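You operate a simulated robot arm through the tools that you are given. There is no shell and no other tool.

Carry out the task below with a simulated robot arm. There is one attempt and no reset: what you move stays moved.

Task
Empty the sump jar into the waste oil tank.
Fine: rest its lid on the table before the tank; the jar goes back where it stood; close jar and tank again. Set down upright: sump jar.

The check looks at the end state, three seconds after you hand in, the way a careful person would. Anything else that was tipped, shoved, dropped, spilled or broken makes it a failure. Lids that push on must go on centred and level and be pressed home; caps that screw on are set level and turned clockwise until they are tight.

Robot
A 7-joint arm with a two-finger parallel gripper, fixed in place. Base frame: the origin is on the floor under the middle of its stand, x ahead of it, y to its left, z up. Units: mm, rad, N and s.
With the tool pointing down near the work surface it reaches from about 240 to 680 mm from the base axis. Its first joint turns from -1.152 to 1.152 rad. Payload 2.4 kg.
Tool frame: the origin (TCP) lies between the finger pads and is the grasp point; the fingertips stand 30 mm ahead of it; z points along the fingers, y is the line along which they close. The gripper opens to 94 mm. The fingers are 28 mm wide and 10 mm thick; the gripper's body (50 by 96 mm) begins 55 mm behind the TCP.
Orientation is that of the tool frame in the base frame, as a unit quaternion [w, x, y, z]. With the fingers straight down and closing along the base's y, the tool's x points along the base's -x, its y along +y and its z along -z.

Tools
- The arm moves only by the tool play_rows. Its argument "targets" is a list of rows, each a list of 2 entries, a list of its own where there are three numbers: the shift along the tool's x, y, z in mm, then the turn, a rotation vector about the tool's x, y, z in rad. In form: [[[tx, ty, tz], [wx, wy, wz]], ...]. A call has 1 to 20 rows; each row shifts and turns the commanded pose from where the row before left it, along the tool's axes as they then stand. "fingers" is the opening, from 0 (shut) to 1 (fully open), set as the call begins (left out, the last holds). Rows are played at 5 a second. More than 50 mm and 0.15 rad between two rows, or a gripper value outside its range, and nothing of the call is played. A pose out of reach is approached as far as the arm can. The call stops where the force on the tool passes 90 N (or 10 N more than at its start, if that is more) or the arm is blocked; 0.2 s more then pass. Each finger travels about 153 mm/s and halts on what it meets, pressing with about 40 N; the grip force reading is that of the motor and also rises with nothing between the fingers. The clock runs only during rows and for 0.2 s after the last one: add rows that do not move to give the fingers time. The reply holds the time, the measured pose of the TCP, the force on the tool along the base axes, the opening and the grip force, in the units named above and with some noise, with the torque about the TCP (base axes, N m) and any sound that the robot's microphone picked up.
- Cameras (640 x 400 px; columns grow to the right, rows downward): "scene" is fixed at [46.8, 476.7, 1461.1]; the picture's right is [-0.70, -0.72, 0.00], its down [-0.29, 0.28, -0.91] and it looks along [0.66, -0.64, -0.41] (base axes); focal length 337 px, centre (320, 200). "wrist" rides on the gripper at [76, 14, -102] in the tool frame; the picture's right is [-0.18, 0.98, 0.00], its down [-0.75, -0.14, -0.64] and it looks along [-0.63, -0.12, 0.77] (tool axes); focal length 243 px, centre (320, 200). There is no depth. A picture from a camera that has moved, and an enlarged one, comes with that camera's place and axes in the base frame and with its lens.
- grab_frame(camera): a new picture of that camera. No time passes.
- enlarge(camera, box): a new picture of the part [left, top, right, bottom] of that camera's present view, enlarged. No time passes.
- hand_in(): hands the job in; it is judged then, once.

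Nothing tells you positions but the pictures and the camera data. Unless the task says otherwise, let go and move clear before handing in.

The tools are called by a JSON object that holds its "op" and its "data". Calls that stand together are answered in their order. play_rows: Moves the arm, as the interface text tells. Its arguments: {"type":"object","properties":{"targets":{"type":"array"},"fingers":{"type":"number"}},"required":["targets"]} The other tools are called the same way: grab_frame (camera) takes a picture; enlarge (camera, box) takes an enlarged picture of a part of a camera's view; hand_in () hands the job in.

At the start:

```text
t: 0.0
tcp_pos: [391.6, -16.2, 1298.3]
ee_rot: [0.0, 0.0, 1.0, 0.001]
wrist_force: [-0.4, 0.5, -0.9]
moment: [-0.01, 0.0, 0.01]
opening: 94.1
gripper_force: 0.0
```

scene: 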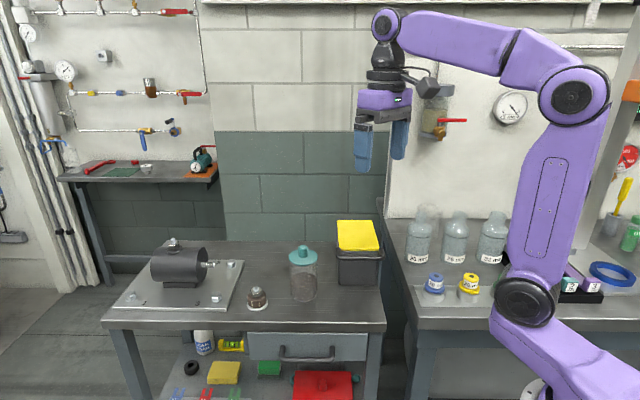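
wrist: 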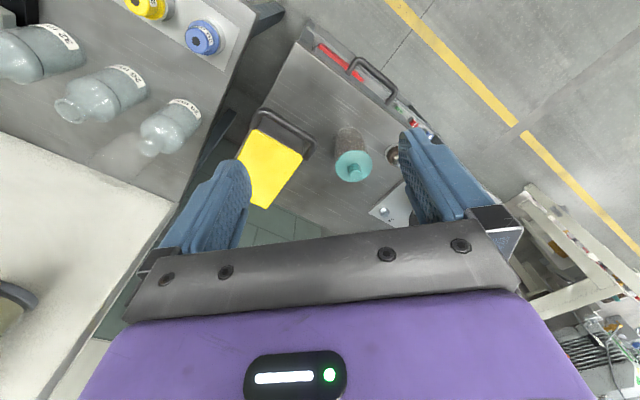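

I see a table with a jar with a teal lid, a small brown pot, a motor-like assembly on a plate, and a black bin with a yellow lid. I'll look closer at each before moving.

{"op": "enlarge", "data": {"camera": "scene", "box": [220, 200, 400, 320]}}

{"op": "enlarge", "data": {"camera": "scene", "box": [100, 220, 280, 340]}}

{"op": "enlarge", "data": {"camera": "wrist", "box": [230, 20, 430, 240]}}

{"op": "enlarge", "data": {"camera": "scene", "box": [380, 190, 640, 350]}}

```text
3.33 times, centred on (310, 260) of scene
camera zoom: at [46.8, 476.7, 1461.1], right [-0.7, -0.72, 0.0], down [-0.29, 0.28, -0.91], along [0.66, -0.64, -0.41], focal length 1122 px, centre (353, 0)
```

zoom: 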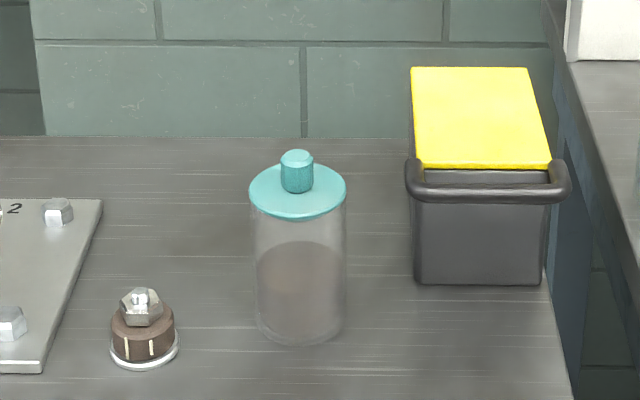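

```text
3.33 times, centred on (190, 280) of scene
camera zoom: at [46.8, 476.7, 1461.1], right [-0.7, -0.72, 0.0], down [-0.29, 0.28, -0.91], along [0.66, -0.64, -0.41], focal length 1122 px, centre (753, -67)
```

zoom: 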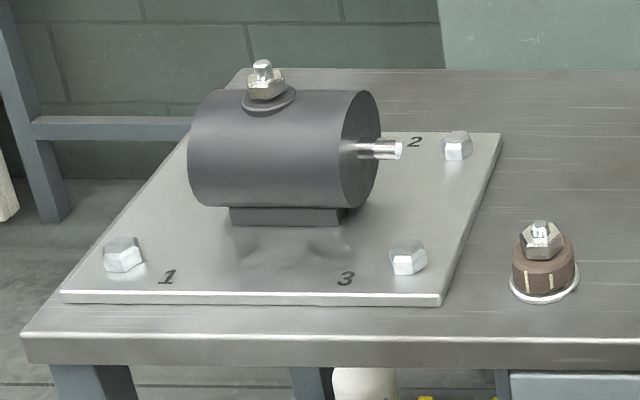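

```text
1.82 times, centred on (330, 130) of wrist
camera zoom: at [315.1, -1.0, 1400.8], right [0.18, 0.98, 0.0], down [0.75, -0.14, 0.64], along [0.63, -0.12, -0.77], focal length 441 px, centre (302, 327)
```

zoom: 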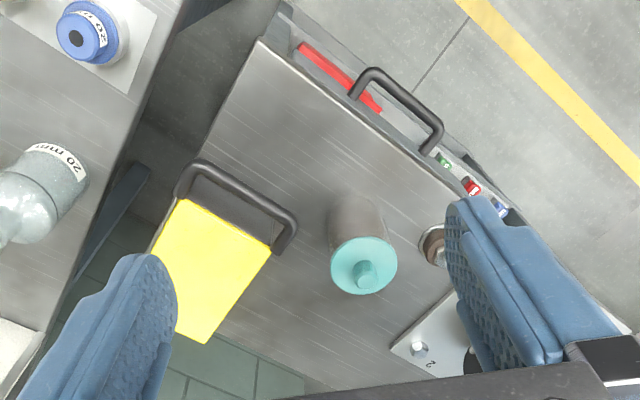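

```text
2.46 times, centred on (510, 270) of scene
camera zoom: at [46.8, 476.7, 1461.1], right [-0.7, -0.72, 0.0], down [-0.29, 0.28, -0.91], along [0.66, -0.64, -0.41], focal length 829 px, centre (-148, 28)
```

zoom: 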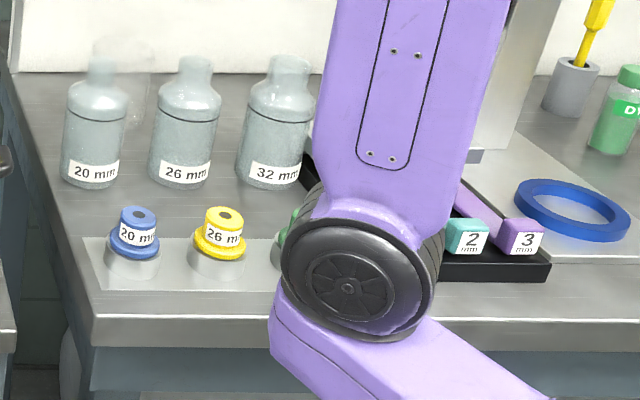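

I take the table top to be around z≈885, the jar at roughly (560, 30) and the tank (black box, yellow lid, bail handle in front) around (530, -130), with the table turned about 45°. I'll move down a bit for closer wrist views.

{"op": "play_rows", "data": {"targets": [[[-2, -13.5, 37], [0, 0, 0]], [[-2, -13.5, 37], [0, 0, 0]], [[-2, -13.5, 37], [0, 0, 0]], [[-2, -13.5, 37], [0, 0, 0]], [[0, 0, 0], [0, 0, 0]]], "fingers": 1}}

{"op": "grab_frame", "data": {"camera": "wrist"}}

{"op": "grab_frame", "data": {"camera": "scene"}}

```text
t: 1.2
tcp_pos: [401.1, -70.2, 1151.0]
ee_rot: [0.0, 0.0, 1.0, 0.0]
wrist_force: [-0.6, 1.4, -0.1]
moment: [0.0, 0.01, -0.01]
opening: 94.1
gripper_force: 0.0
```

```text
taken
camera wrist: at [324.1, -55.3, 1252.5], right [0.18, 0.98, 0.0], down [0.75, -0.14, 0.64], along [0.63, -0.12, -0.77], focal length 243 px, centre (320, 200)
```

wrist: 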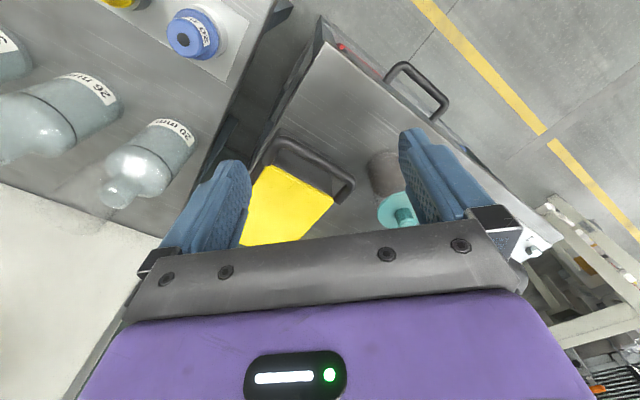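

```text
taken
```

scene: 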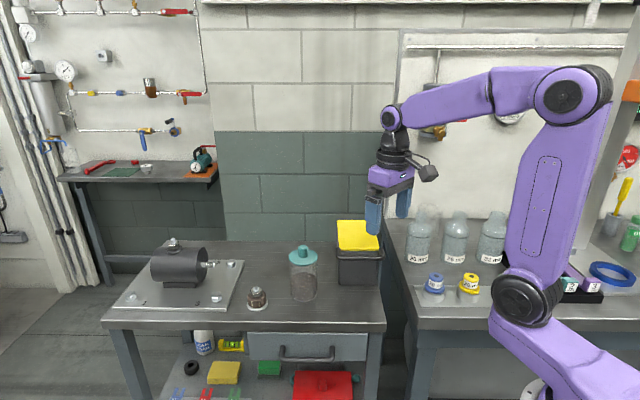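

The view from here is partly blocked by the gripper. I'll zoom in on the tank and jar from both cameras to understand the lids.

{"op": "enlarge", "data": {"camera": "scene", "box": [325, 210, 395, 290]}}

{"op": "enlarge", "data": {"camera": "scene", "box": [270, 235, 340, 310]}}

{"op": "enlarge", "data": {"camera": "wrist", "box": [220, 110, 380, 250]}}

```text
5.00 times, centred on (360, 250) of scene
camera zoom: at [46.8, 476.7, 1461.1], right [-0.7, -0.72, 0.0], down [-0.29, 0.28, -0.91], along [0.66, -0.64, -0.41], focal length 1683 px, centre (120, -50)
```

zoom: 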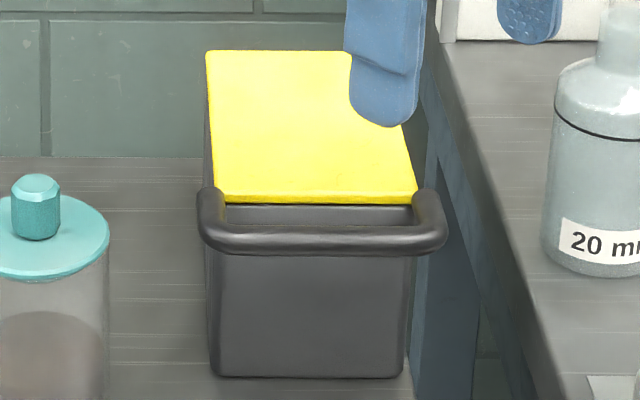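

```text
5.33 times, centred on (305, 272) of scene
camera zoom: at [46.8, 476.7, 1461.1], right [-0.7, -0.72, 0.0], down [-0.29, 0.28, -0.91], along [0.66, -0.64, -0.41], focal length 1796 px, centre (400, -187)
```

zoom: 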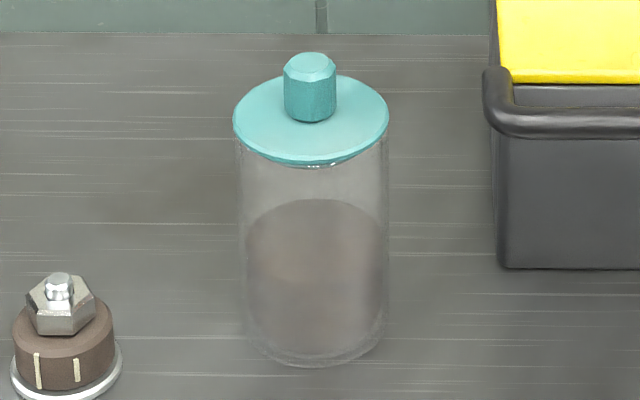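

```text
2.86 times, centred on (300, 180) of wrist
camera zoom: at [324.1, -55.3, 1252.5], right [0.18, 0.98, 0.0], down [0.75, -0.14, 0.64], along [0.63, -0.12, -0.77], focal length 693 px, centre (377, 257)
```

zoom: 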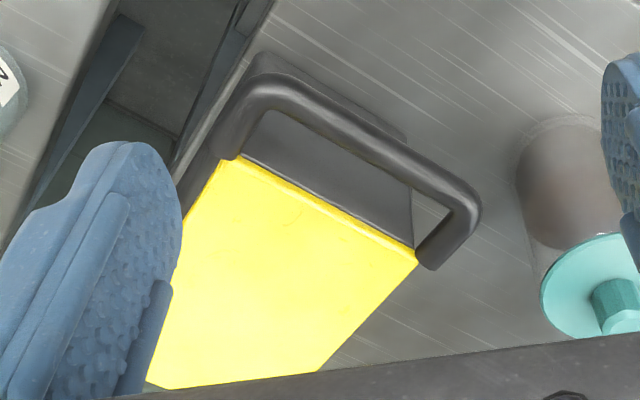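

The tank lid's front edge is around z≈987 and it may slope up toward the back; the jar's lid has a teal ribbed knob. I'll get a side view of the tank to learn how its lid works.

{"op": "play_rows", "data": {"targets": [[[-30, 17, -6], [0, 0, 0]], [[-30, 17, -6], [0, 0, 0]], [[-30, 17, -6], [0, 0, 0]], [[0, 0, 0], [0, 0, 0.1496]], [[0, 0, 0], [0, 0, 0.1496]], [[0, 0, 0], [0, 0, 0.1496]], [[0, 0, 0], [0, 0, 0.1496]], [[0, 0, 0], [0, 0, 0.1496]], [[0, 0, 0], [0, 0, 0.1496]], [[0, 0, 0], [0, 0, 0.1496]], [[0, 0, 0], [0, -0.1163, 0]], [[0, 0, 0], [0, -0.1163, 0]], [[0, 0, 0], [0, -0.1163, 0]], [[0, 0, 0], [0, 0, 0]]]}}

{"op": "grab_frame", "data": {"camera": "wrist"}}

{"op": "grab_frame", "data": {"camera": "scene"}}

```text
t: 4.2
tcp_pos: [489.8, -19.4, 1168.4]
ee_rot: [0.152, 0.492, 0.853, -0.088]
wrist_force: [-0.6, 0.7, 1.0]
moment: [-0.04, -0.01, 0.02]
opening: 93.9
gripper_force: 0.0
```

```text
taken
camera wrist: at [447.9, 81.4, 1238.5], right [0.94, 0.34, 0.06], down [0.12, -0.49, 0.86], along [0.33, -0.8, -0.5], focal length 243 px, centre (320, 200)
```

wrist: 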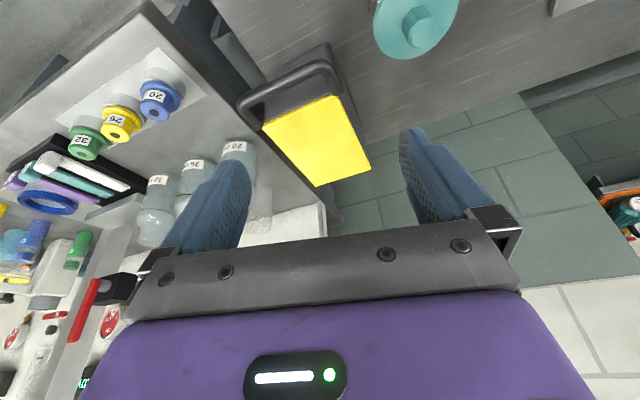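

```text
taken
```

scene: 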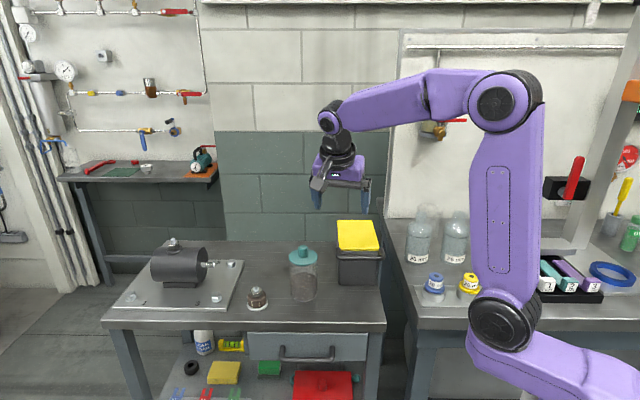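

{"op": "enlarge", "data": {"camera": "wrist", "box": [220, 30, 400, 200]}}

{"op": "enlarge", "data": {"camera": "wrist", "box": [340, 0, 480, 80]}}

```text
2.35 times, centred on (310, 115) of wrist
camera zoom: at [447.9, 81.4, 1238.5], right [0.94, 0.34, 0.06], down [0.12, -0.49, 0.86], along [0.33, -0.8, -0.5], focal length 571 px, centre (344, 400)
```

zoom: 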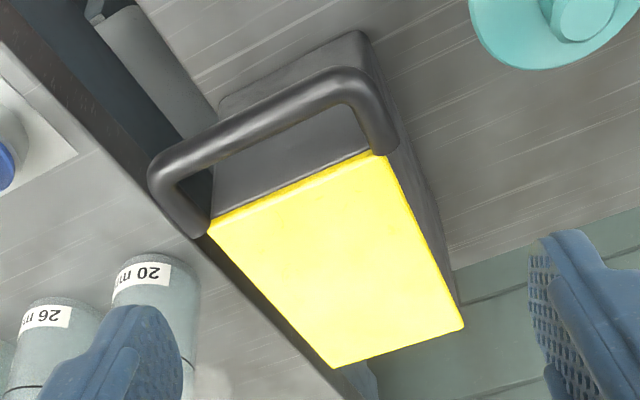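

```text
4.57 times, centred on (410, 40) of wrist
camera zoom: at [447.9, 81.4, 1238.5], right [0.94, 0.34, 0.06], down [0.12, -0.49, 0.86], along [0.33, -0.8, -0.5], focal length 1109 px, centre (-91, 931)
```

zoom: 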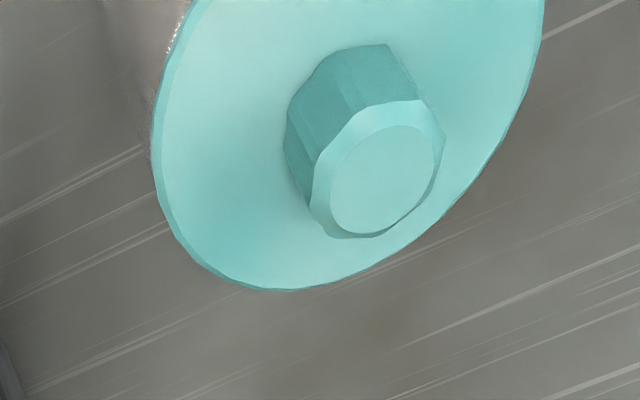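

The tank's lid looks level (z≈992), about 100 wide × 148 deep, with a bar handle sticking ~48 mm out the front near (476,-76,993). I'll check closely whether the handle belongs to the lid.

{"op": "enlarge", "data": {"camera": "scene", "box": [360, 240, 390, 262]}}

{"op": "enlarge", "data": {"camera": "scene", "box": [334, 240, 364, 262]}}

{"op": "enlarge", "data": {"camera": "wrist", "box": [300, 50, 350, 84]}}

{"op": "enlarge", "data": {"camera": "wrist", "box": [235, 80, 285, 140]}}

{"op": "enlarge", "data": {"camera": "scene", "box": [330, 212, 390, 252]}}

```text
16.00 times, centred on (375, 251) of scene
camera zoom: at [46.8, 476.7, 1461.1], right [-0.7, -0.72, 0.0], down [-0.29, 0.28, -0.91], along [0.66, -0.64, -0.41], focal length 5386 px, centre (-560, -616)
```

zoom: 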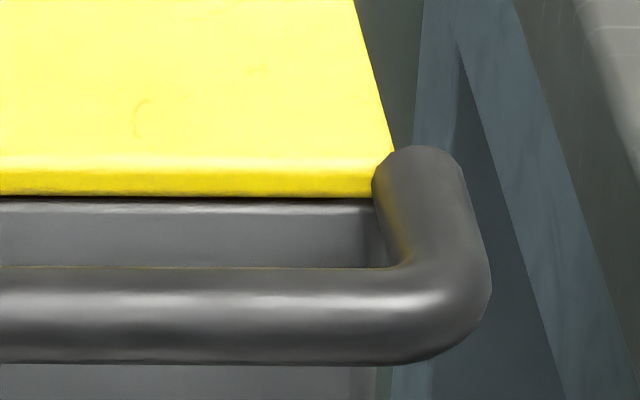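

```text
16.00 times, centred on (349, 251) of scene
camera zoom: at [46.8, 476.7, 1461.1], right [-0.7, -0.72, 0.0], down [-0.29, 0.28, -0.91], along [0.66, -0.64, -0.41], focal length 5386 px, centre (-144, -616)
```

zoom: 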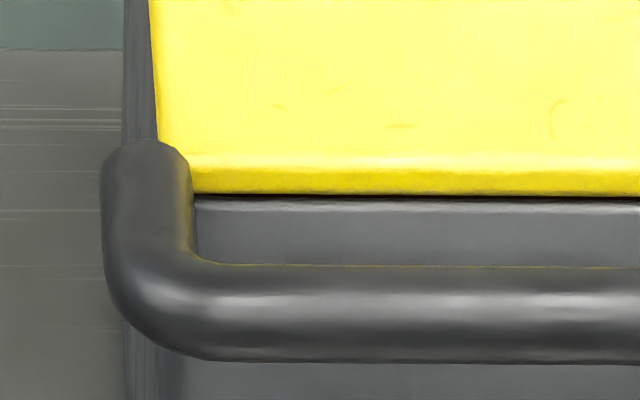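

```text
11.76 times, centred on (325, 67) of wrist
camera zoom: at [447.9, 81.4, 1238.5], right [0.94, 0.34, 0.06], down [0.12, -0.49, 0.86], along [0.33, -0.8, -0.5], focal length 2854 px, centre (261, 1765)
```

zoom: 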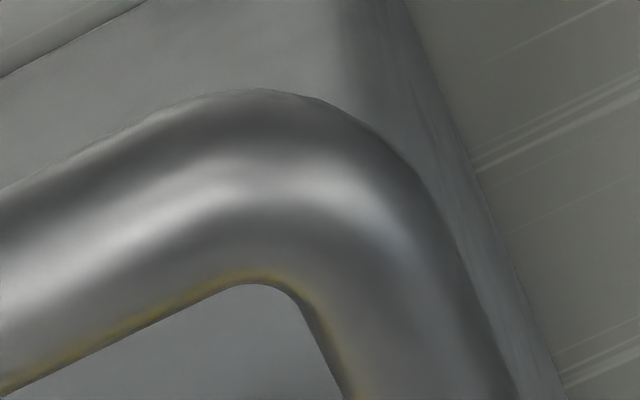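

```text
6.67 times, centred on (260, 110) of wrist
camera zoom: at [447.9, 81.4, 1238.5], right [0.94, 0.34, 0.06], down [0.12, -0.49, 0.86], along [0.33, -0.8, -0.5], focal length 1618 px, centre (720, 800)
```

zoom: 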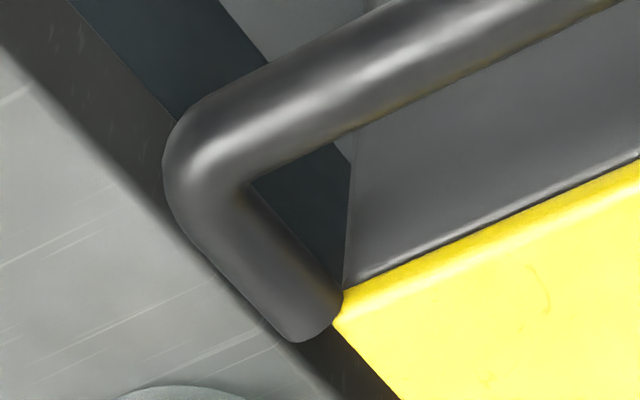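

```text
10.00 times, centred on (360, 232) of scene
camera zoom: at [46.8, 476.7, 1461.1], right [-0.7, -0.72, 0.0], down [-0.29, 0.28, -0.91], along [0.66, -0.64, -0.41], focal length 3367 px, centre (-80, -120)
```

zoom: 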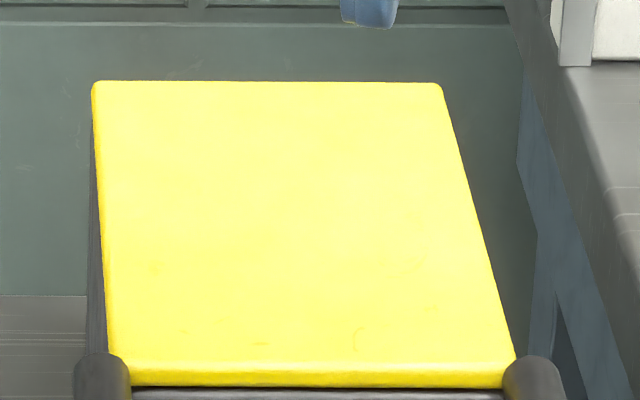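

The bar is round (~15 mm), joined at the lid's front corners, so the lid most likely lifts by this bar about a rear hinge. I'll turn the gripper so it closes across the bar and hover above it at about (476,-76).

{"op": "play_rows", "data": {"targets": [[[0, 0, 0], [0, 0.1163, 0]], [[0, 0, 0], [0, 0.1163, 0]], [[0, 0, 0], [0, 0.1163, 0]], [[0, 0, 0], [0, 0, -0.141]], [[0, 0, 0], [0, 0, -0.141]], [[0, 0, 0], [0, 0, -0.141]], [[0, 0, 0], [0, 0, -0.141]], [[0, 0, 0], [0, 0, -0.141]], [[0, 0, 0], [0, 0, -0.141]], [[0, 0, 0], [0, 0, -0.141]], [[0, 0, 0], [0, 0, -0.141]], [[0, 0, 0], [0, 0, -0.141]], [[0, 0, 0], [0, 0, -0.141]], [[0, 0, 0], [0, 0, -0.141]], [[0, 0, 0], [0, 0, -0.141]], [[0, 0, 0], [0, 0, -0.141]], [[25.1, -15.2, 30], [0, 0, 0]], [[25.1, -15.2, 30], [0, 0, 0]], [[0, 0, 0], [0, 0, 0]]]}}

{"op": "grab_frame", "data": {"camera": "wrist"}}

{"op": "grab_frame", "data": {"camera": "scene"}}

```text
t: 8.2
tcp_pos: [475.5, -76.2, 1108.0]
ee_rot: [0.001, -0.383, 0.924, 0.0]
wrist_force: [1.3, 0.5, -0.1]
moment: [0.03, -0.01, -0.03]
opening: 93.7
gripper_force: 0.1
```

```text
taken
camera wrist: at [411.3, -120.1, 1211.0], right [-0.57, 0.82, 0.0], down [0.63, 0.43, 0.64], along [0.53, 0.36, -0.77], focal length 243 px, centre (320, 200)
```

wrist: 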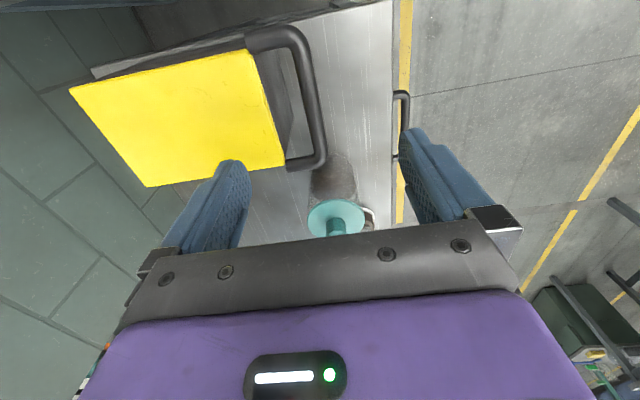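

```text
taken
```

scene: 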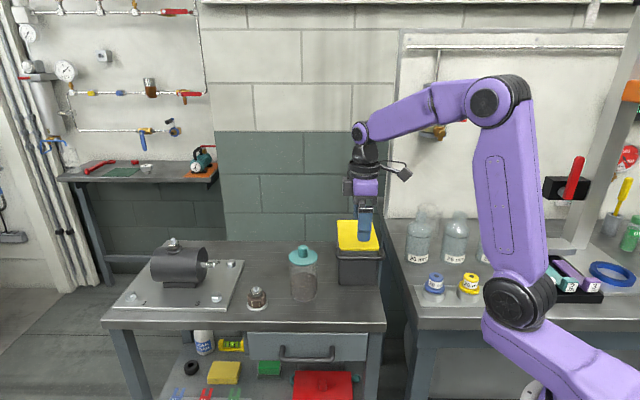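

The gripper is centred above the bar (bar at depth line ≈391, lid front at ≈437). I'll half-close the fingers so the inner one clears the tank front, then descend around the bar.

{"op": "play_rows", "data": {"targets": [[[0, -1, 0], [0, 0, 0]], [[0, 0, 0], [0, 0, 0]], [[0, 0, 30], [0, 0, 0]], [[0, 0, 30], [0, 0, 0]], [[0, 0, 30], [0, 0, 0]], [[0, 0, 27], [0, 0, 0]], [[0, 0, 0], [0, 0, 0]]], "fingers": 0.48}}

{"op": "grab_frame", "data": {"camera": "wrist"}}

{"op": "enlarge", "data": {"camera": "scene", "box": [310, 180, 430, 300]}}

```text
t: 9.8
tcp_pos: [476.8, -76.1, 991.4]
ee_rot: [0.0, -0.383, 0.924, 0.0]
wrist_force: [0.7, -1.0, -0.2]
moment: [0.04, -0.02, -0.01]
opening: 45.2
gripper_force: 0.0
```

```text
taken
camera wrist: at [411.4, -119.9, 1093.1], right [-0.57, 0.82, 0.0], down [0.63, 0.43, 0.64], along [0.53, 0.36, -0.77], focal length 243 px, centre (320, 200)
```

wrist: 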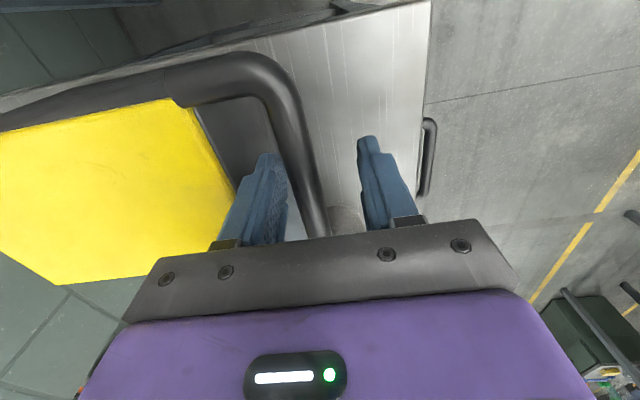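

```text
3.33 times, centred on (370, 240) of scene
camera zoom: at [46.8, 476.7, 1461.1], right [-0.7, -0.72, 0.0], down [-0.29, 0.28, -0.91], along [0.66, -0.64, -0.41], focal length 1122 px, centre (153, 67)
```

zoom: 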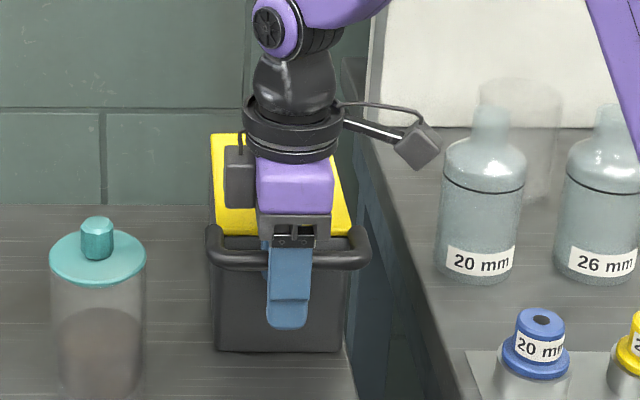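

The bar is between the fingers. I'll close on it gently and look.

{"op": "play_rows", "data": {"targets": [[[0, 0, 0], [0, 0, 0]], [[0, 0, 0], [0, 0, 0]], [[0, 0, 0], [0, 0, 0]]], "fingers": 0}}

{"op": "grab_frame", "data": {"camera": "wrist"}}

```text
t: 10.6
tcp_pos: [481.3, -80.2, 992.0]
ee_rot: [0.007, -0.382, 0.924, -0.006]
wrist_force: [27.7, -35.9, -0.4]
moment: [0.48, -0.37, 0.81]
opening: 19.4
gripper_force: 44.6
```

```text
taken
camera wrist: at [414.5, -124.1, 1093.8], right [-0.56, 0.83, -0.01], down [0.62, 0.44, 0.65], along [0.54, 0.36, -0.76], focal length 243 px, centre (320, 200)
```

wrist: 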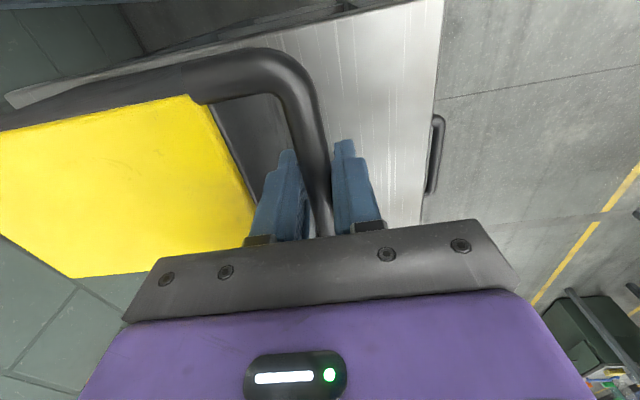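

The bar sits about 6 mm further back than commanded, giving side load. I'll shift the command to relieve that.

{"op": "play_rows", "data": {"targets": [[[0, -3, 0], [0, 0, 0]], [[0, -3, 0], [0, 0, 0]], [[0, 0, 0], [0, 0, 0]]]}}

{"op": "grab_frame", "data": {"camera": "scene"}}

```text
t: 11.4
tcp_pos: [481.1, -82.1, 992.8]
ee_rot: [0.0, -0.384, 0.923, 0.0]
wrist_force: [6.6, -22.8, 2.5]
moment: [0.69, -0.58, 0.69]
opening: 19.3
gripper_force: 44.9
```

```text
taken
```

scene: 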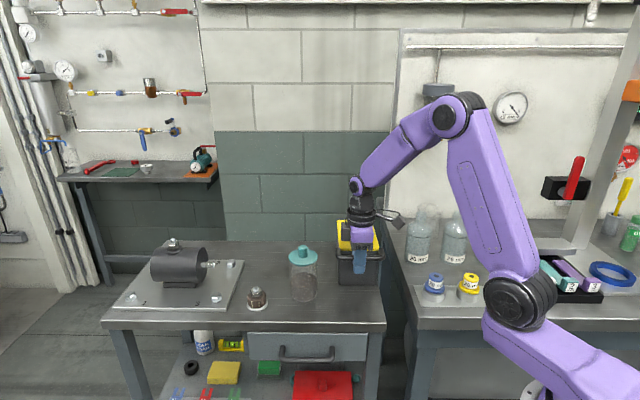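

I'll trim the remaining offset and lift the bar slightly along a hinge arc to test the lid.

{"op": "play_rows", "data": {"targets": [[[1.5, -2.5, 0], [0, 0, 0]], [[0, 0, -5], [0, 0, 0]], [[0, -0.3, -5], [0, 0, 0]], [[0, -0.7, -9.5], [0, 0, 0]], [[0, 0, 0], [0, 0, 0]]]}}

{"op": "enlarge", "data": {"camera": "scene", "box": [310, 180, 430, 300]}}

{"op": "grab_frame", "data": {"camera": "wrist"}}

```text
t: 12.6
tcp_pos: [482.3, -84.0, 1010.8]
ee_rot: [-0.001, -0.384, 0.923, 0.001]
wrist_force: [-3.3, 5.8, -2.2]
moment: [-0.07, 0.22, 0.63]
opening: 19.2
gripper_force: 44.9
```

```text
3.33 times, centred on (370, 240) of scene
camera zoom: at [46.7, 476.9, 1461.0], right [-0.7, -0.72, 0.0], down [-0.29, 0.28, -0.91], along [0.66, -0.64, -0.4], focal length 1122 px, centre (153, 67)
```

zoom: 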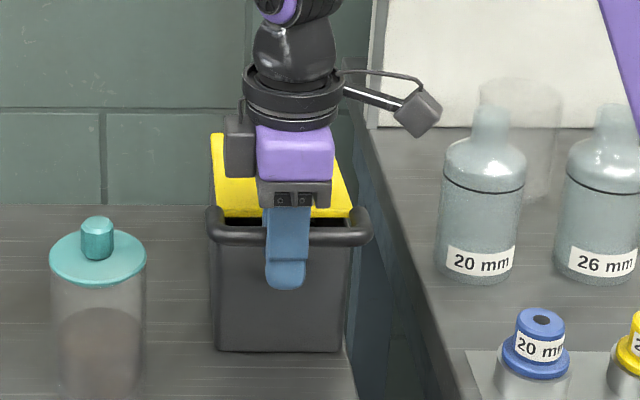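

```text
taken
camera wrist: at [417.8, -125.9, 1113.3], right [-0.57, 0.82, 0.0], down [0.63, 0.43, 0.64], along [0.53, 0.37, -0.77], focal length 243 px, centre (320, 200)
```

wrist: 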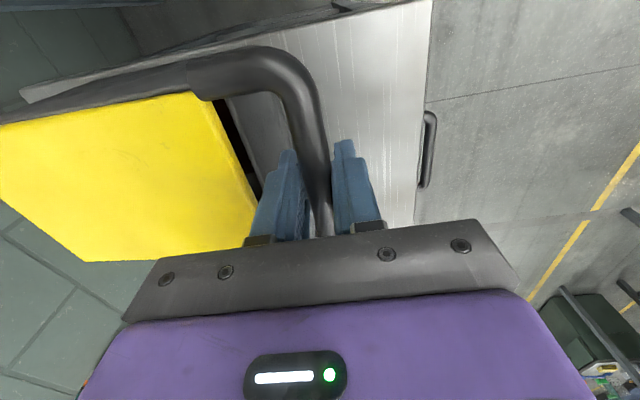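

The lid lifts at its front with little force — it's hinged at the back. I'll continue along the arc.

{"op": "play_rows", "data": {"targets": [[[0, -2.9, -19.2], [0, 0, 0]], [[0, -4.8, -18.9], [0, 0, 0]], [[0, -6.7, -18.3], [0, 0, 0]], [[0, -8.5, -17.6], [0, 0, 0]], [[0, -10.2, -16.6], [0, 0, 0]], [[0, 0, 0], [0, 0, 0]]]}}

{"op": "enlarge", "data": {"camera": "scene", "box": [310, 180, 430, 300]}}

{"op": "grab_frame", "data": {"camera": "wrist"}}

```text
t: 14.0
tcp_pos: [505.8, -105.4, 1100.8]
ee_rot: [0.001, -0.383, 0.924, -0.001]
wrist_force: [-8.7, 17.7, 12.9]
moment: [0.09, -0.09, 0.59]
opening: 19.2
gripper_force: 45.5
```

```text
3.33 times, centred on (370, 240) of scene
camera zoom: at [46.3, 477.3, 1460.9], right [-0.7, -0.72, 0.0], down [-0.29, 0.28, -0.91], along [0.66, -0.64, -0.4], focal length 1122 px, centre (153, 67)
```

zoom: 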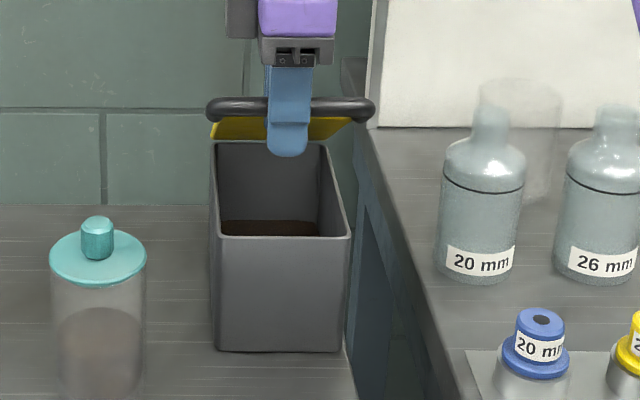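

```text
taken
camera wrist: at [441.0, -149.8, 1204.4], right [-0.57, 0.82, 0.0], down [0.63, 0.43, 0.64], along [0.53, 0.36, -0.77], focal length 243 px, centre (320, 200)
```

wrist: 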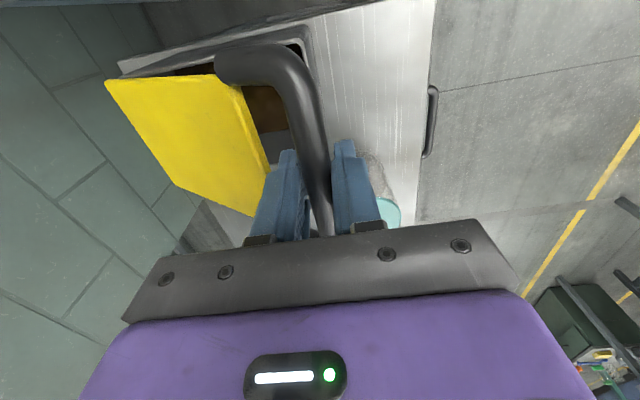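

The tank is opening and I can see brown oil inside. There's a mild radial force, so I'll widen the arc slightly and continue.

{"op": "play_rows", "data": {"targets": [[[0, -9.6, -17.6], [0, 0, 0]], [[0, -13.6, -14.8], [0, 0, 0]], [[0, -15.0, -13.4], [0, 0, 0]], [[0, 0, 0], [0, 0, 0]]]}}

{"op": "grab_frame", "data": {"camera": "scene"}}

{"op": "grab_frame", "data": {"camera": "wrist"}}

```text
t: 15.0
tcp_pos: [534.1, -135.4, 1147.1]
ee_rot: [0.0, -0.383, 0.924, 0.0]
wrist_force: [17.4, 5.3, -14.8]
moment: [0.65, -0.44, 0.54]
opening: 19.4
gripper_force: 45.5
```

```text
taken
```

scene: 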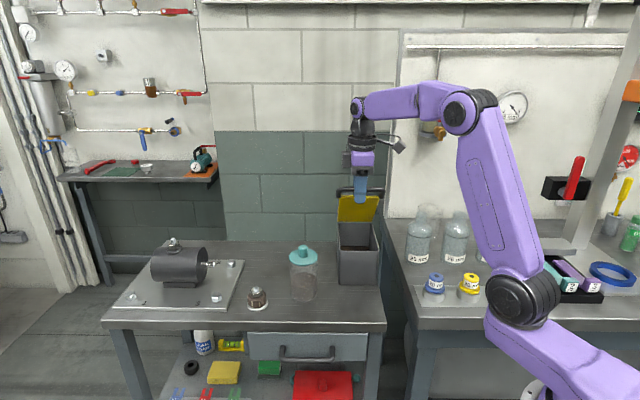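

```text
taken
camera wrist: at [469.1, -178.4, 1248.4], right [-0.56, 0.83, 0.0], down [0.63, 0.43, 0.64], along [0.53, 0.36, -0.77], focal length 243 px, centre (320, 200)
```

wrist: 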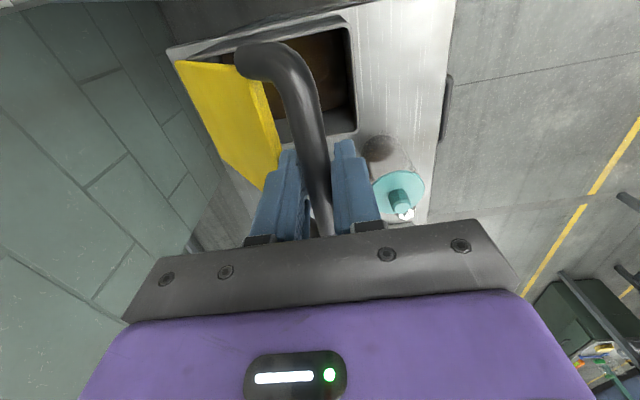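

Lid at ~51° open; hinge fits d≈600, z≈990, R≈202. I'll continue to about 80°.

{"op": "play_rows", "data": {"targets": [[[-1, -18.8, -11.3], [0, 0, 0]], [[-1, -17.5, -10], [0, 0, 0]], [[0, -18.4, -8.3], [0, 0, 0]], [[0, -19.2, -6.3], [0, 0, 0]], [[0, -19.7, -4.5], [0, 0, 0]], [[0, 0, 0], [0, 0, 0]]]}}

{"op": "grab_frame", "data": {"camera": "scene"}}

{"op": "grab_frame", "data": {"camera": "wrist"}}

```text
t: 16.4
tcp_pos: [595.7, -197.1, 1186.4]
ee_rot: [-0.001, -0.383, 0.924, 0.0]
wrist_force: [-0.2, 1.0, -6.2]
moment: [-0.04, 0.17, 0.01]
opening: 19.3
gripper_force: 45.0
out of reach, approached as far as the arm can: row 5
```

```text
taken
```

scene: 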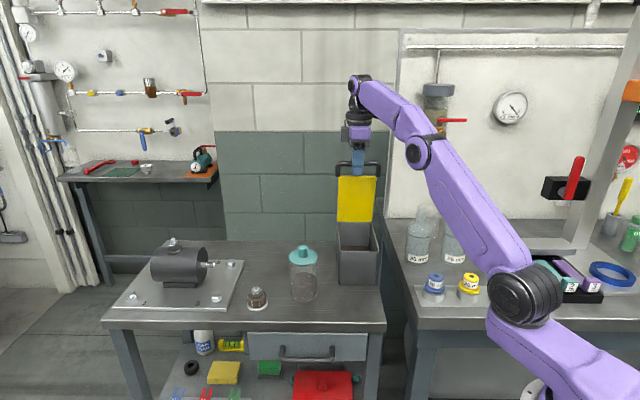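

```text
taken
camera wrist: at [530.5, -239.8, 1288.8], right [-0.56, 0.83, 0.0], down [0.63, 0.43, 0.64], along [0.53, 0.36, -0.77], focal length 243 px, centre (320, 200)
```

wrist: 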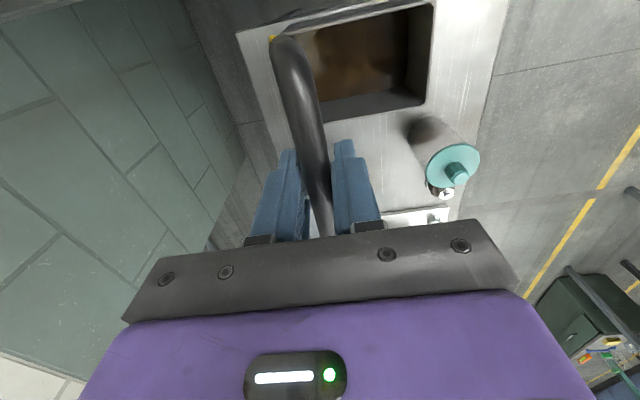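

Lid is ~79° open but the straight-down tool is at its reach limit. I'll tilt the tool about the bar so the wrist comes back toward the robot.

{"op": "play_rows", "data": {"targets": [[[0, 0, 0], [0.1, 0, 0]], [[0, 0, 0], [0.1, 0, 0]], [[0, 0, 0], [0.1, 0, 0]], [[0, 0, 0], [0.1, 0, 0]], [[0, 0, 0], [0.1, 0, 0]], [[0, 0, 0], [0, 0, 0]]]}}

{"op": "grab_frame", "data": {"camera": "scene"}}

```text
t: 17.8
tcp_pos: [595.7, -197.0, 1189.8]
ee_rot: [0.098, -0.371, 0.894, -0.232]
wrist_force: [-5.9, 0.6, 22.9]
moment: [-0.3, 0.37, -0.33]
opening: 18.3
gripper_force: 44.9
```

```text
taken
```

scene: 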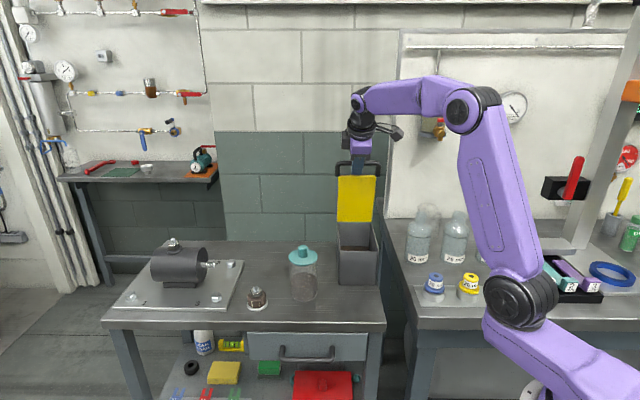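

Tilt worked. Continue pushing the lid just past vertical.

{"op": "play_rows", "data": {"targets": [[[0, -12.4, 3.35], [0, 0, 0]], [[0, -11.9, 4.23], [0, 0, 0]], [[0, -18.0, 9.4], [0, 0, 0]], [[0, 0, 0], [0, 0, 0]]]}}

{"op": "grab_frame", "data": {"camera": "wrist"}}

{"op": "grab_frame", "data": {"camera": "scene"}}

```text
t: 18.8
tcp_pos: [626.5, -230.0, 1194.3]
ee_rot: [0.095, -0.37, 0.895, -0.229]
wrist_force: [-2.2, -3.1, 16.7]
moment: [0.56, -0.54, -0.19]
opening: 16.9
gripper_force: 45.4
```

```text
taken
camera wrist: at [528.5, -238.4, 1275.9], right [-0.48, 0.74, -0.47], down [0.4, 0.66, 0.63], along [0.78, 0.11, -0.61], focal length 243 px, centre (320, 200)
```

wrist: 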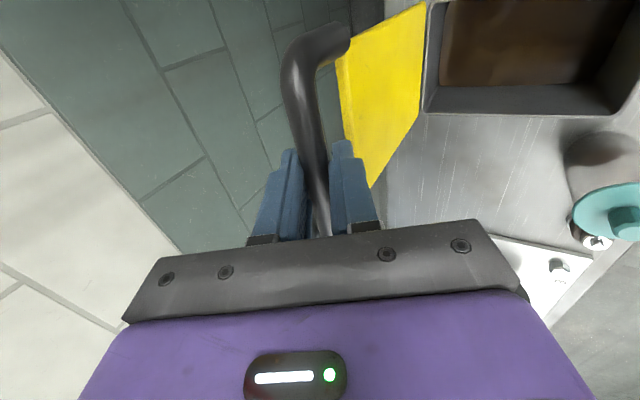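

```text
taken
```

scene: 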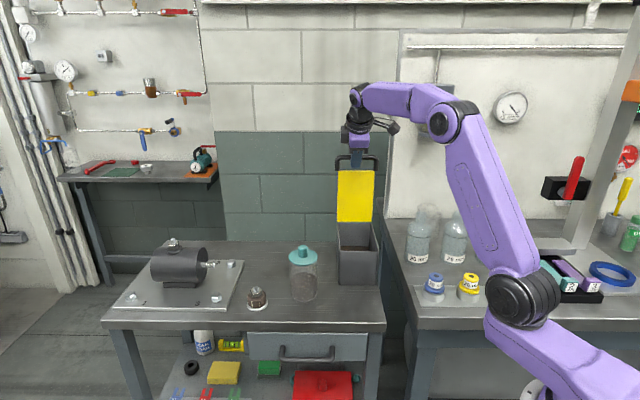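

Lid is about vertical or slightly past. I'll go a little further, watching for a stop.

{"op": "play_rows", "data": {"targets": [[[0, -8.8, 4.8], [0, 0, 0]], [[0, -8.6, 5.1], [0, 0, 0]], [[0, 0, 0], [0, 0, 0]]]}}

{"op": "grab_frame", "data": {"camera": "wrist"}}

```text
t: 19.5
tcp_pos: [633.1, -233.3, 1193.5]
ee_rot: [0.086, -0.372, 0.898, -0.217]
wrist_force: [-32.8, 14.9, 12.6]
moment: [0.07, 0.19, -0.38]
opening: 16.5
gripper_force: 44.8
stopped in row 3: the force on the tool passed its limit at 94 N (the readings are from after the stop); the commanded pose is now the measured one
```

```text
taken
camera wrist: at [536.9, -245.0, 1278.6], right [-0.49, 0.75, -0.45], down [0.42, 0.65, 0.63], along [0.76, 0.12, -0.64], focal length 243 px, centre (320, 200)
```

wrist: 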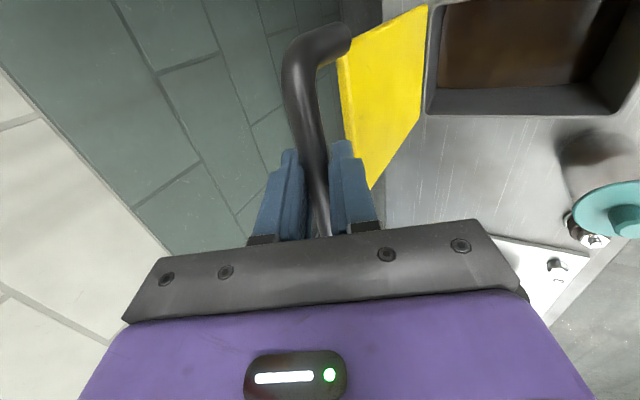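

The lid has reached a stop just past vertical (~95°). I'll back off slightly, then loosen the fingers only a little so they still cage the bar, to see whether it stays.

{"op": "play_rows", "data": {"targets": [[[0, 2.6, -1.4], [0, 0, 0]], [[0, 0, 0], [0, 0, 0]]]}}

{"op": "play_rows", "data": {"targets": [[[0, 0, 0], [0, 0, 0]], [[0, 0, 0], [0, 0, 0]], [[0, 0, 0], [0, 0, 0]]], "fingers": 0.32}}

{"op": "grab_frame", "data": {"camera": "wrist"}}

{"op": "grab_frame", "data": {"camera": "scene"}}

```text
t: 20.1
tcp_pos: [633.6, -234.9, 1194.2]
ee_rot: [0.088, -0.373, 0.897, -0.219]
wrist_force: [-17.4, 6.0, 18.9]
moment: [-0.34, 0.47, -0.48]
opening: 16.8
gripper_force: 45.2
```

```text
t: 20.9
tcp_pos: [635.3, -233.3, 1191.9]
ee_rot: [0.086, -0.373, 0.898, -0.218]
wrist_force: [-0.1, -0.2, 0.9]
moment: [0.0, -0.02, 0.0]
opening: 30.0
gripper_force: 0.0
```

```text
taken
camera wrist: at [537.6, -244.4, 1276.2], right [-0.49, 0.75, -0.45], down [0.42, 0.66, 0.63], along [0.76, 0.12, -0.63], focal length 243 px, centre (320, 200)
```

wrist: 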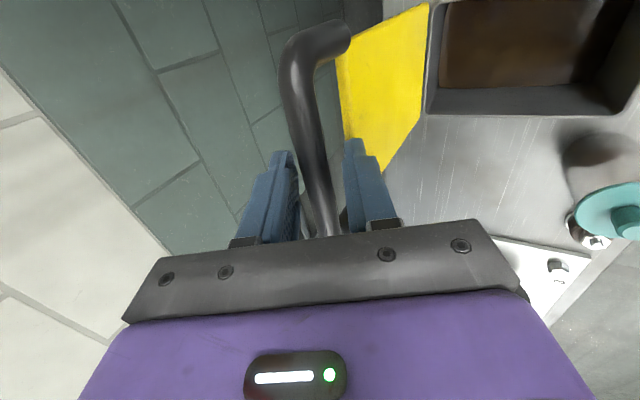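

```text
taken
```

scene: 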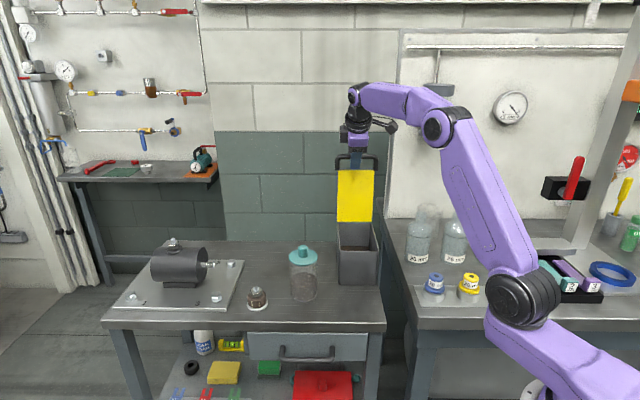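

The lid appears to stay at its stop. I'll wait a moment and check that it hasn't moved before withdrawing.

{"op": "play_rows", "data": {"targets": [[[0, 0, 0], [0, 0, 0]], [[0, 0, 0], [0, 0, 0]], [[0, 0, 0], [0, 0, 0]], [[0, 0, 0], [0, 0, 0]], [[0, 0, 0], [0, 0, 0]]], "fingers": 0.42}}

{"op": "grab_frame", "data": {"camera": "wrist"}}

```text
t: 22.1
tcp_pos: [633.7, -233.4, 1189.9]
ee_rot: [0.086, -0.374, 0.897, -0.218]
wrist_force: [0.2, -0.4, -0.6]
moment: [-0.02, -0.02, -0.02]
opening: 39.4
gripper_force: 0.1
```

```text
taken
camera wrist: at [537.6, -244.4, 1276.5], right [-0.49, 0.75, -0.45], down [0.42, 0.66, 0.63], along [0.76, 0.12, -0.63], focal length 243 px, centre (320, 200)
```

wrist: 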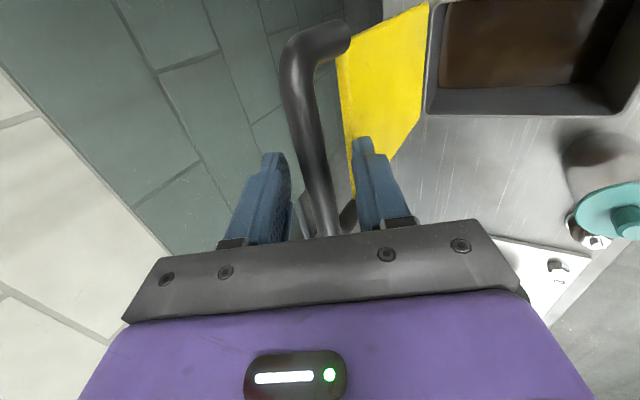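

Lid holds by itself. I'll withdraw along the tool axis and take a look at the whole scene.

{"op": "play_rows", "data": {"targets": [[[0, 0, -30], [0, 0, 0]], [[0, 0, -40], [0, 0, 0]], [[0, 0, -40], [0, 0, 0]], [[0, 0, 0], [0, 0, 0]]]}}

{"op": "grab_frame", "data": {"camera": "wrist"}}

{"op": "grab_frame", "data": {"camera": "scene"}}

{"op": "enlarge", "data": {"camera": "scene", "box": [310, 150, 430, 300]}}

```text
t: 23.1
tcp_pos: [599.5, -196.8, 1289.0]
ee_rot: [0.085, -0.373, 0.898, -0.218]
wrist_force: [0.3, 0.2, -0.2]
moment: [-0.01, 0.01, 0.03]
opening: 39.5
gripper_force: 0.0
```

```text
taken
camera wrist: at [502.7, -207.7, 1373.9], right [-0.49, 0.75, -0.45], down [0.42, 0.66, 0.63], along [0.76, 0.12, -0.63], focal length 243 px, centre (320, 200)
```

wrist: 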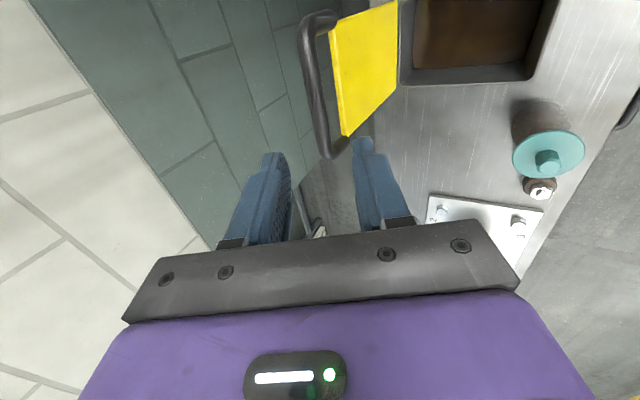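

```text
taken
```

scene: 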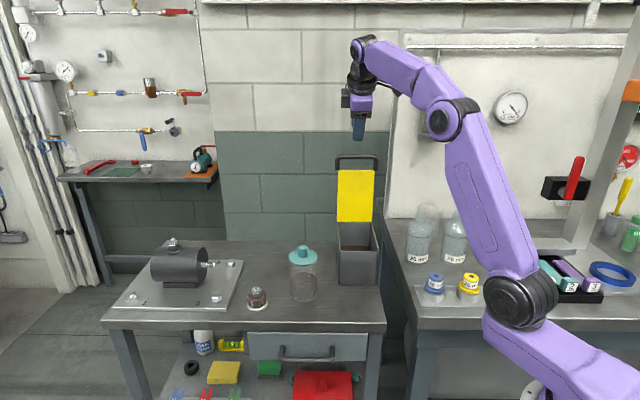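

```text
2.67 times, centred on (370, 225) of scene
camera zoom: at [46.8, 476.7, 1461.1], right [-0.7, -0.72, 0.0], down [-0.29, 0.28, -0.91], along [0.66, -0.64, -0.41], focal length 898 px, centre (187, 133)
```

zoom: 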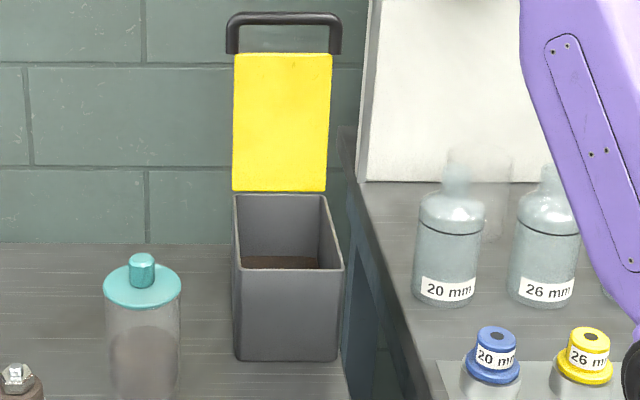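

The tank stands open and hasn't shifted. Re-triangulating the jar puts its knob top around (579, 12, 1019); I'll move above it with the tool vertical to look more closely.

{"op": "play_rows", "data": {"targets": [[[-11.8, 31, -17], [0, 0, 0]], [[-11.8, 31, -17], [0, 0, 0]], [[-11.8, 31, -17], [0, 0, 0]], [[0, 0, 0], [-0.0944, -0.01, 0]], [[0, 0, 0], [-0.0944, 0, 0]], [[0, 0, 0], [-0.0944, 0, 0]], [[0, 0, 0], [-0.0944, 0, 0]], [[0, 0, 0], [-0.0944, 0, 0]], [[0, 0, 0], [0, 0, 0.131]], [[0, 0, 0], [0, 0, 0.131]], [[0, 0, 0], [0, 0, 0.131]], [[0, 0, 0], [0, 0, 0.131]], [[0, 0, 0], [0, 0, 0.131]], [[0, 0, 0], [0, 0, 0.131]], [[-7.1, 27.2, 34], [0, 0, 0]], [[-7.1, 27.2, 34], [0, 0, 0]], [[-7.1, 27.2, 34], [0, 0, 0]], [[-7.1, 27.2, 34], [0, 0, 0]], [[0, 0, 0], [0, 0, 0]]], "fingers": 1}}

{"op": "grab_frame", "data": {"camera": "wrist"}}

{"op": "grab_frame", "data": {"camera": "scene"}}

```text
t: 27.1
tcp_pos: [550.6, 13.8, 1154.9]
ee_rot: [0.001, -0.002, 1.0, 0.0]
wrist_force: [0.1, -0.7, -1.0]
moment: [0.0, -0.01, 0.03]
opening: 94.0
gripper_force: 0.1
out of reach, approached as far as the arm can: row 9
```

```text
taken
camera wrist: at [473.6, 28.3, 1256.3], right [0.18, 0.98, 0.0], down [0.75, -0.14, 0.64], along [0.63, -0.12, -0.77], focal length 243 px, centre (320, 200)
```

wrist: 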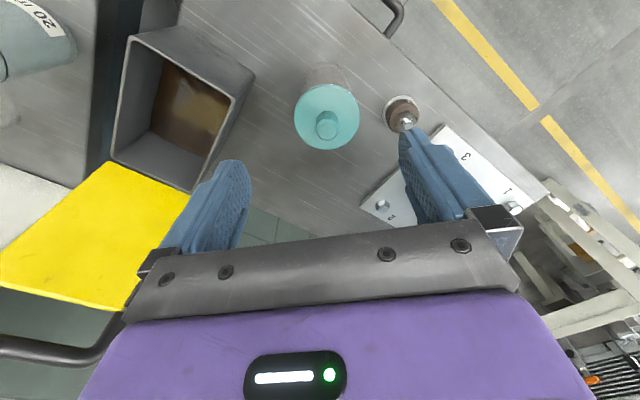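

```text
taken
```

scene: 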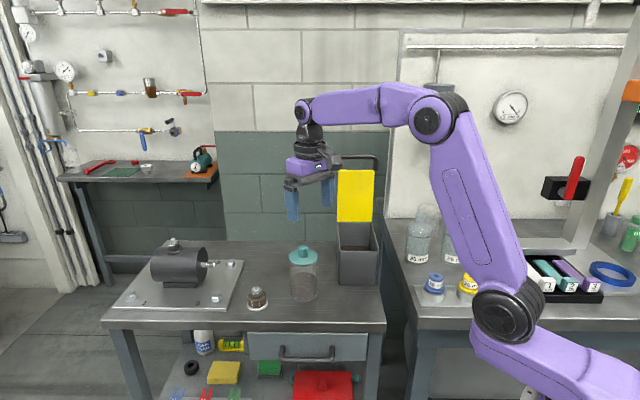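

I have a good view of the jar from above. I'll zoom to locate the knob precisely.

{"op": "enlarge", "data": {"camera": "wrist", "box": [280, 60, 376, 156]}}

{"op": "enlarge", "data": {"camera": "scene", "box": [280, 238, 328, 308]}}

{"op": "enlarge", "data": {"camera": "wrist", "box": [100, 10, 270, 200]}}

```text
4.17 times, centred on (328, 108) of wrist
camera zoom: at [473.6, 28.3, 1256.3], right [0.18, 0.98, 0.0], down [0.75, -0.14, 0.64], along [0.63, -0.12, -0.77], focal length 1011 px, centre (287, 583)
```

zoom: 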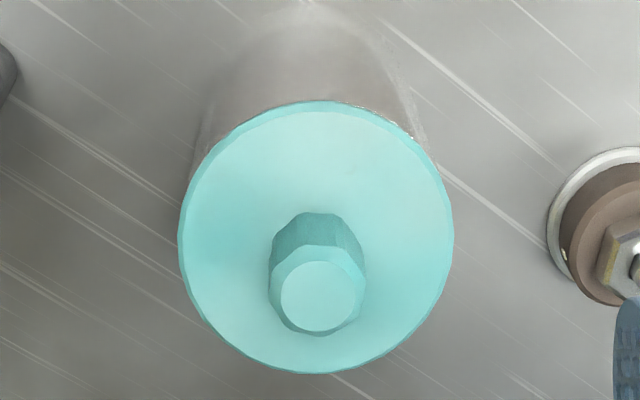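

```text
5.71 times, centred on (304, 273) of scene
camera zoom: at [46.8, 476.7, 1461.1], right [-0.7, -0.72, 0.0], down [-0.29, 0.28, -0.91], along [0.66, -0.64, -0.41], focal length 1924 px, centre (411, -217)
```

zoom: 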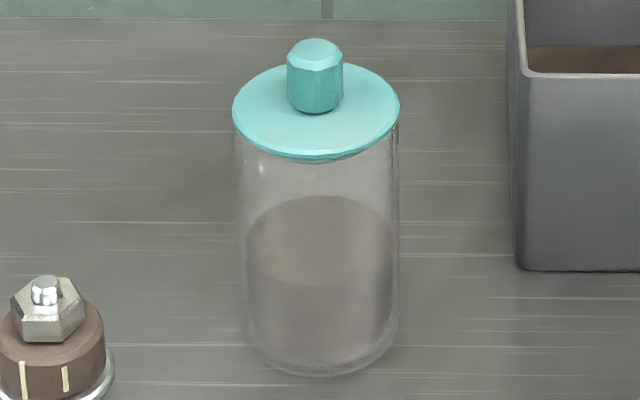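

```text
2.11 times, centred on (185, 105) of wrist
camera zoom: at [473.6, 28.3, 1256.3], right [0.18, 0.98, 0.0], down [0.75, -0.14, 0.64], along [0.63, -0.12, -0.77], focal length 511 px, centre (604, 400)
```

zoom: 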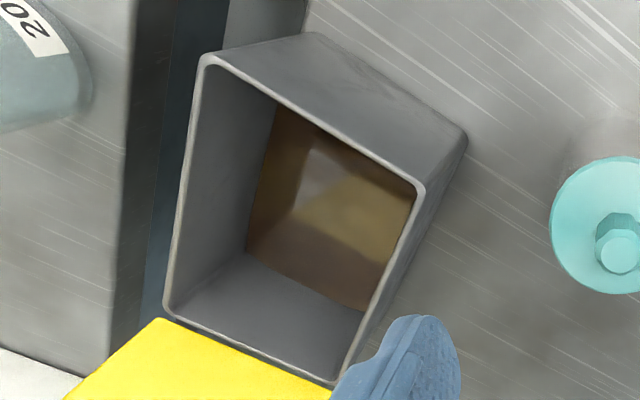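

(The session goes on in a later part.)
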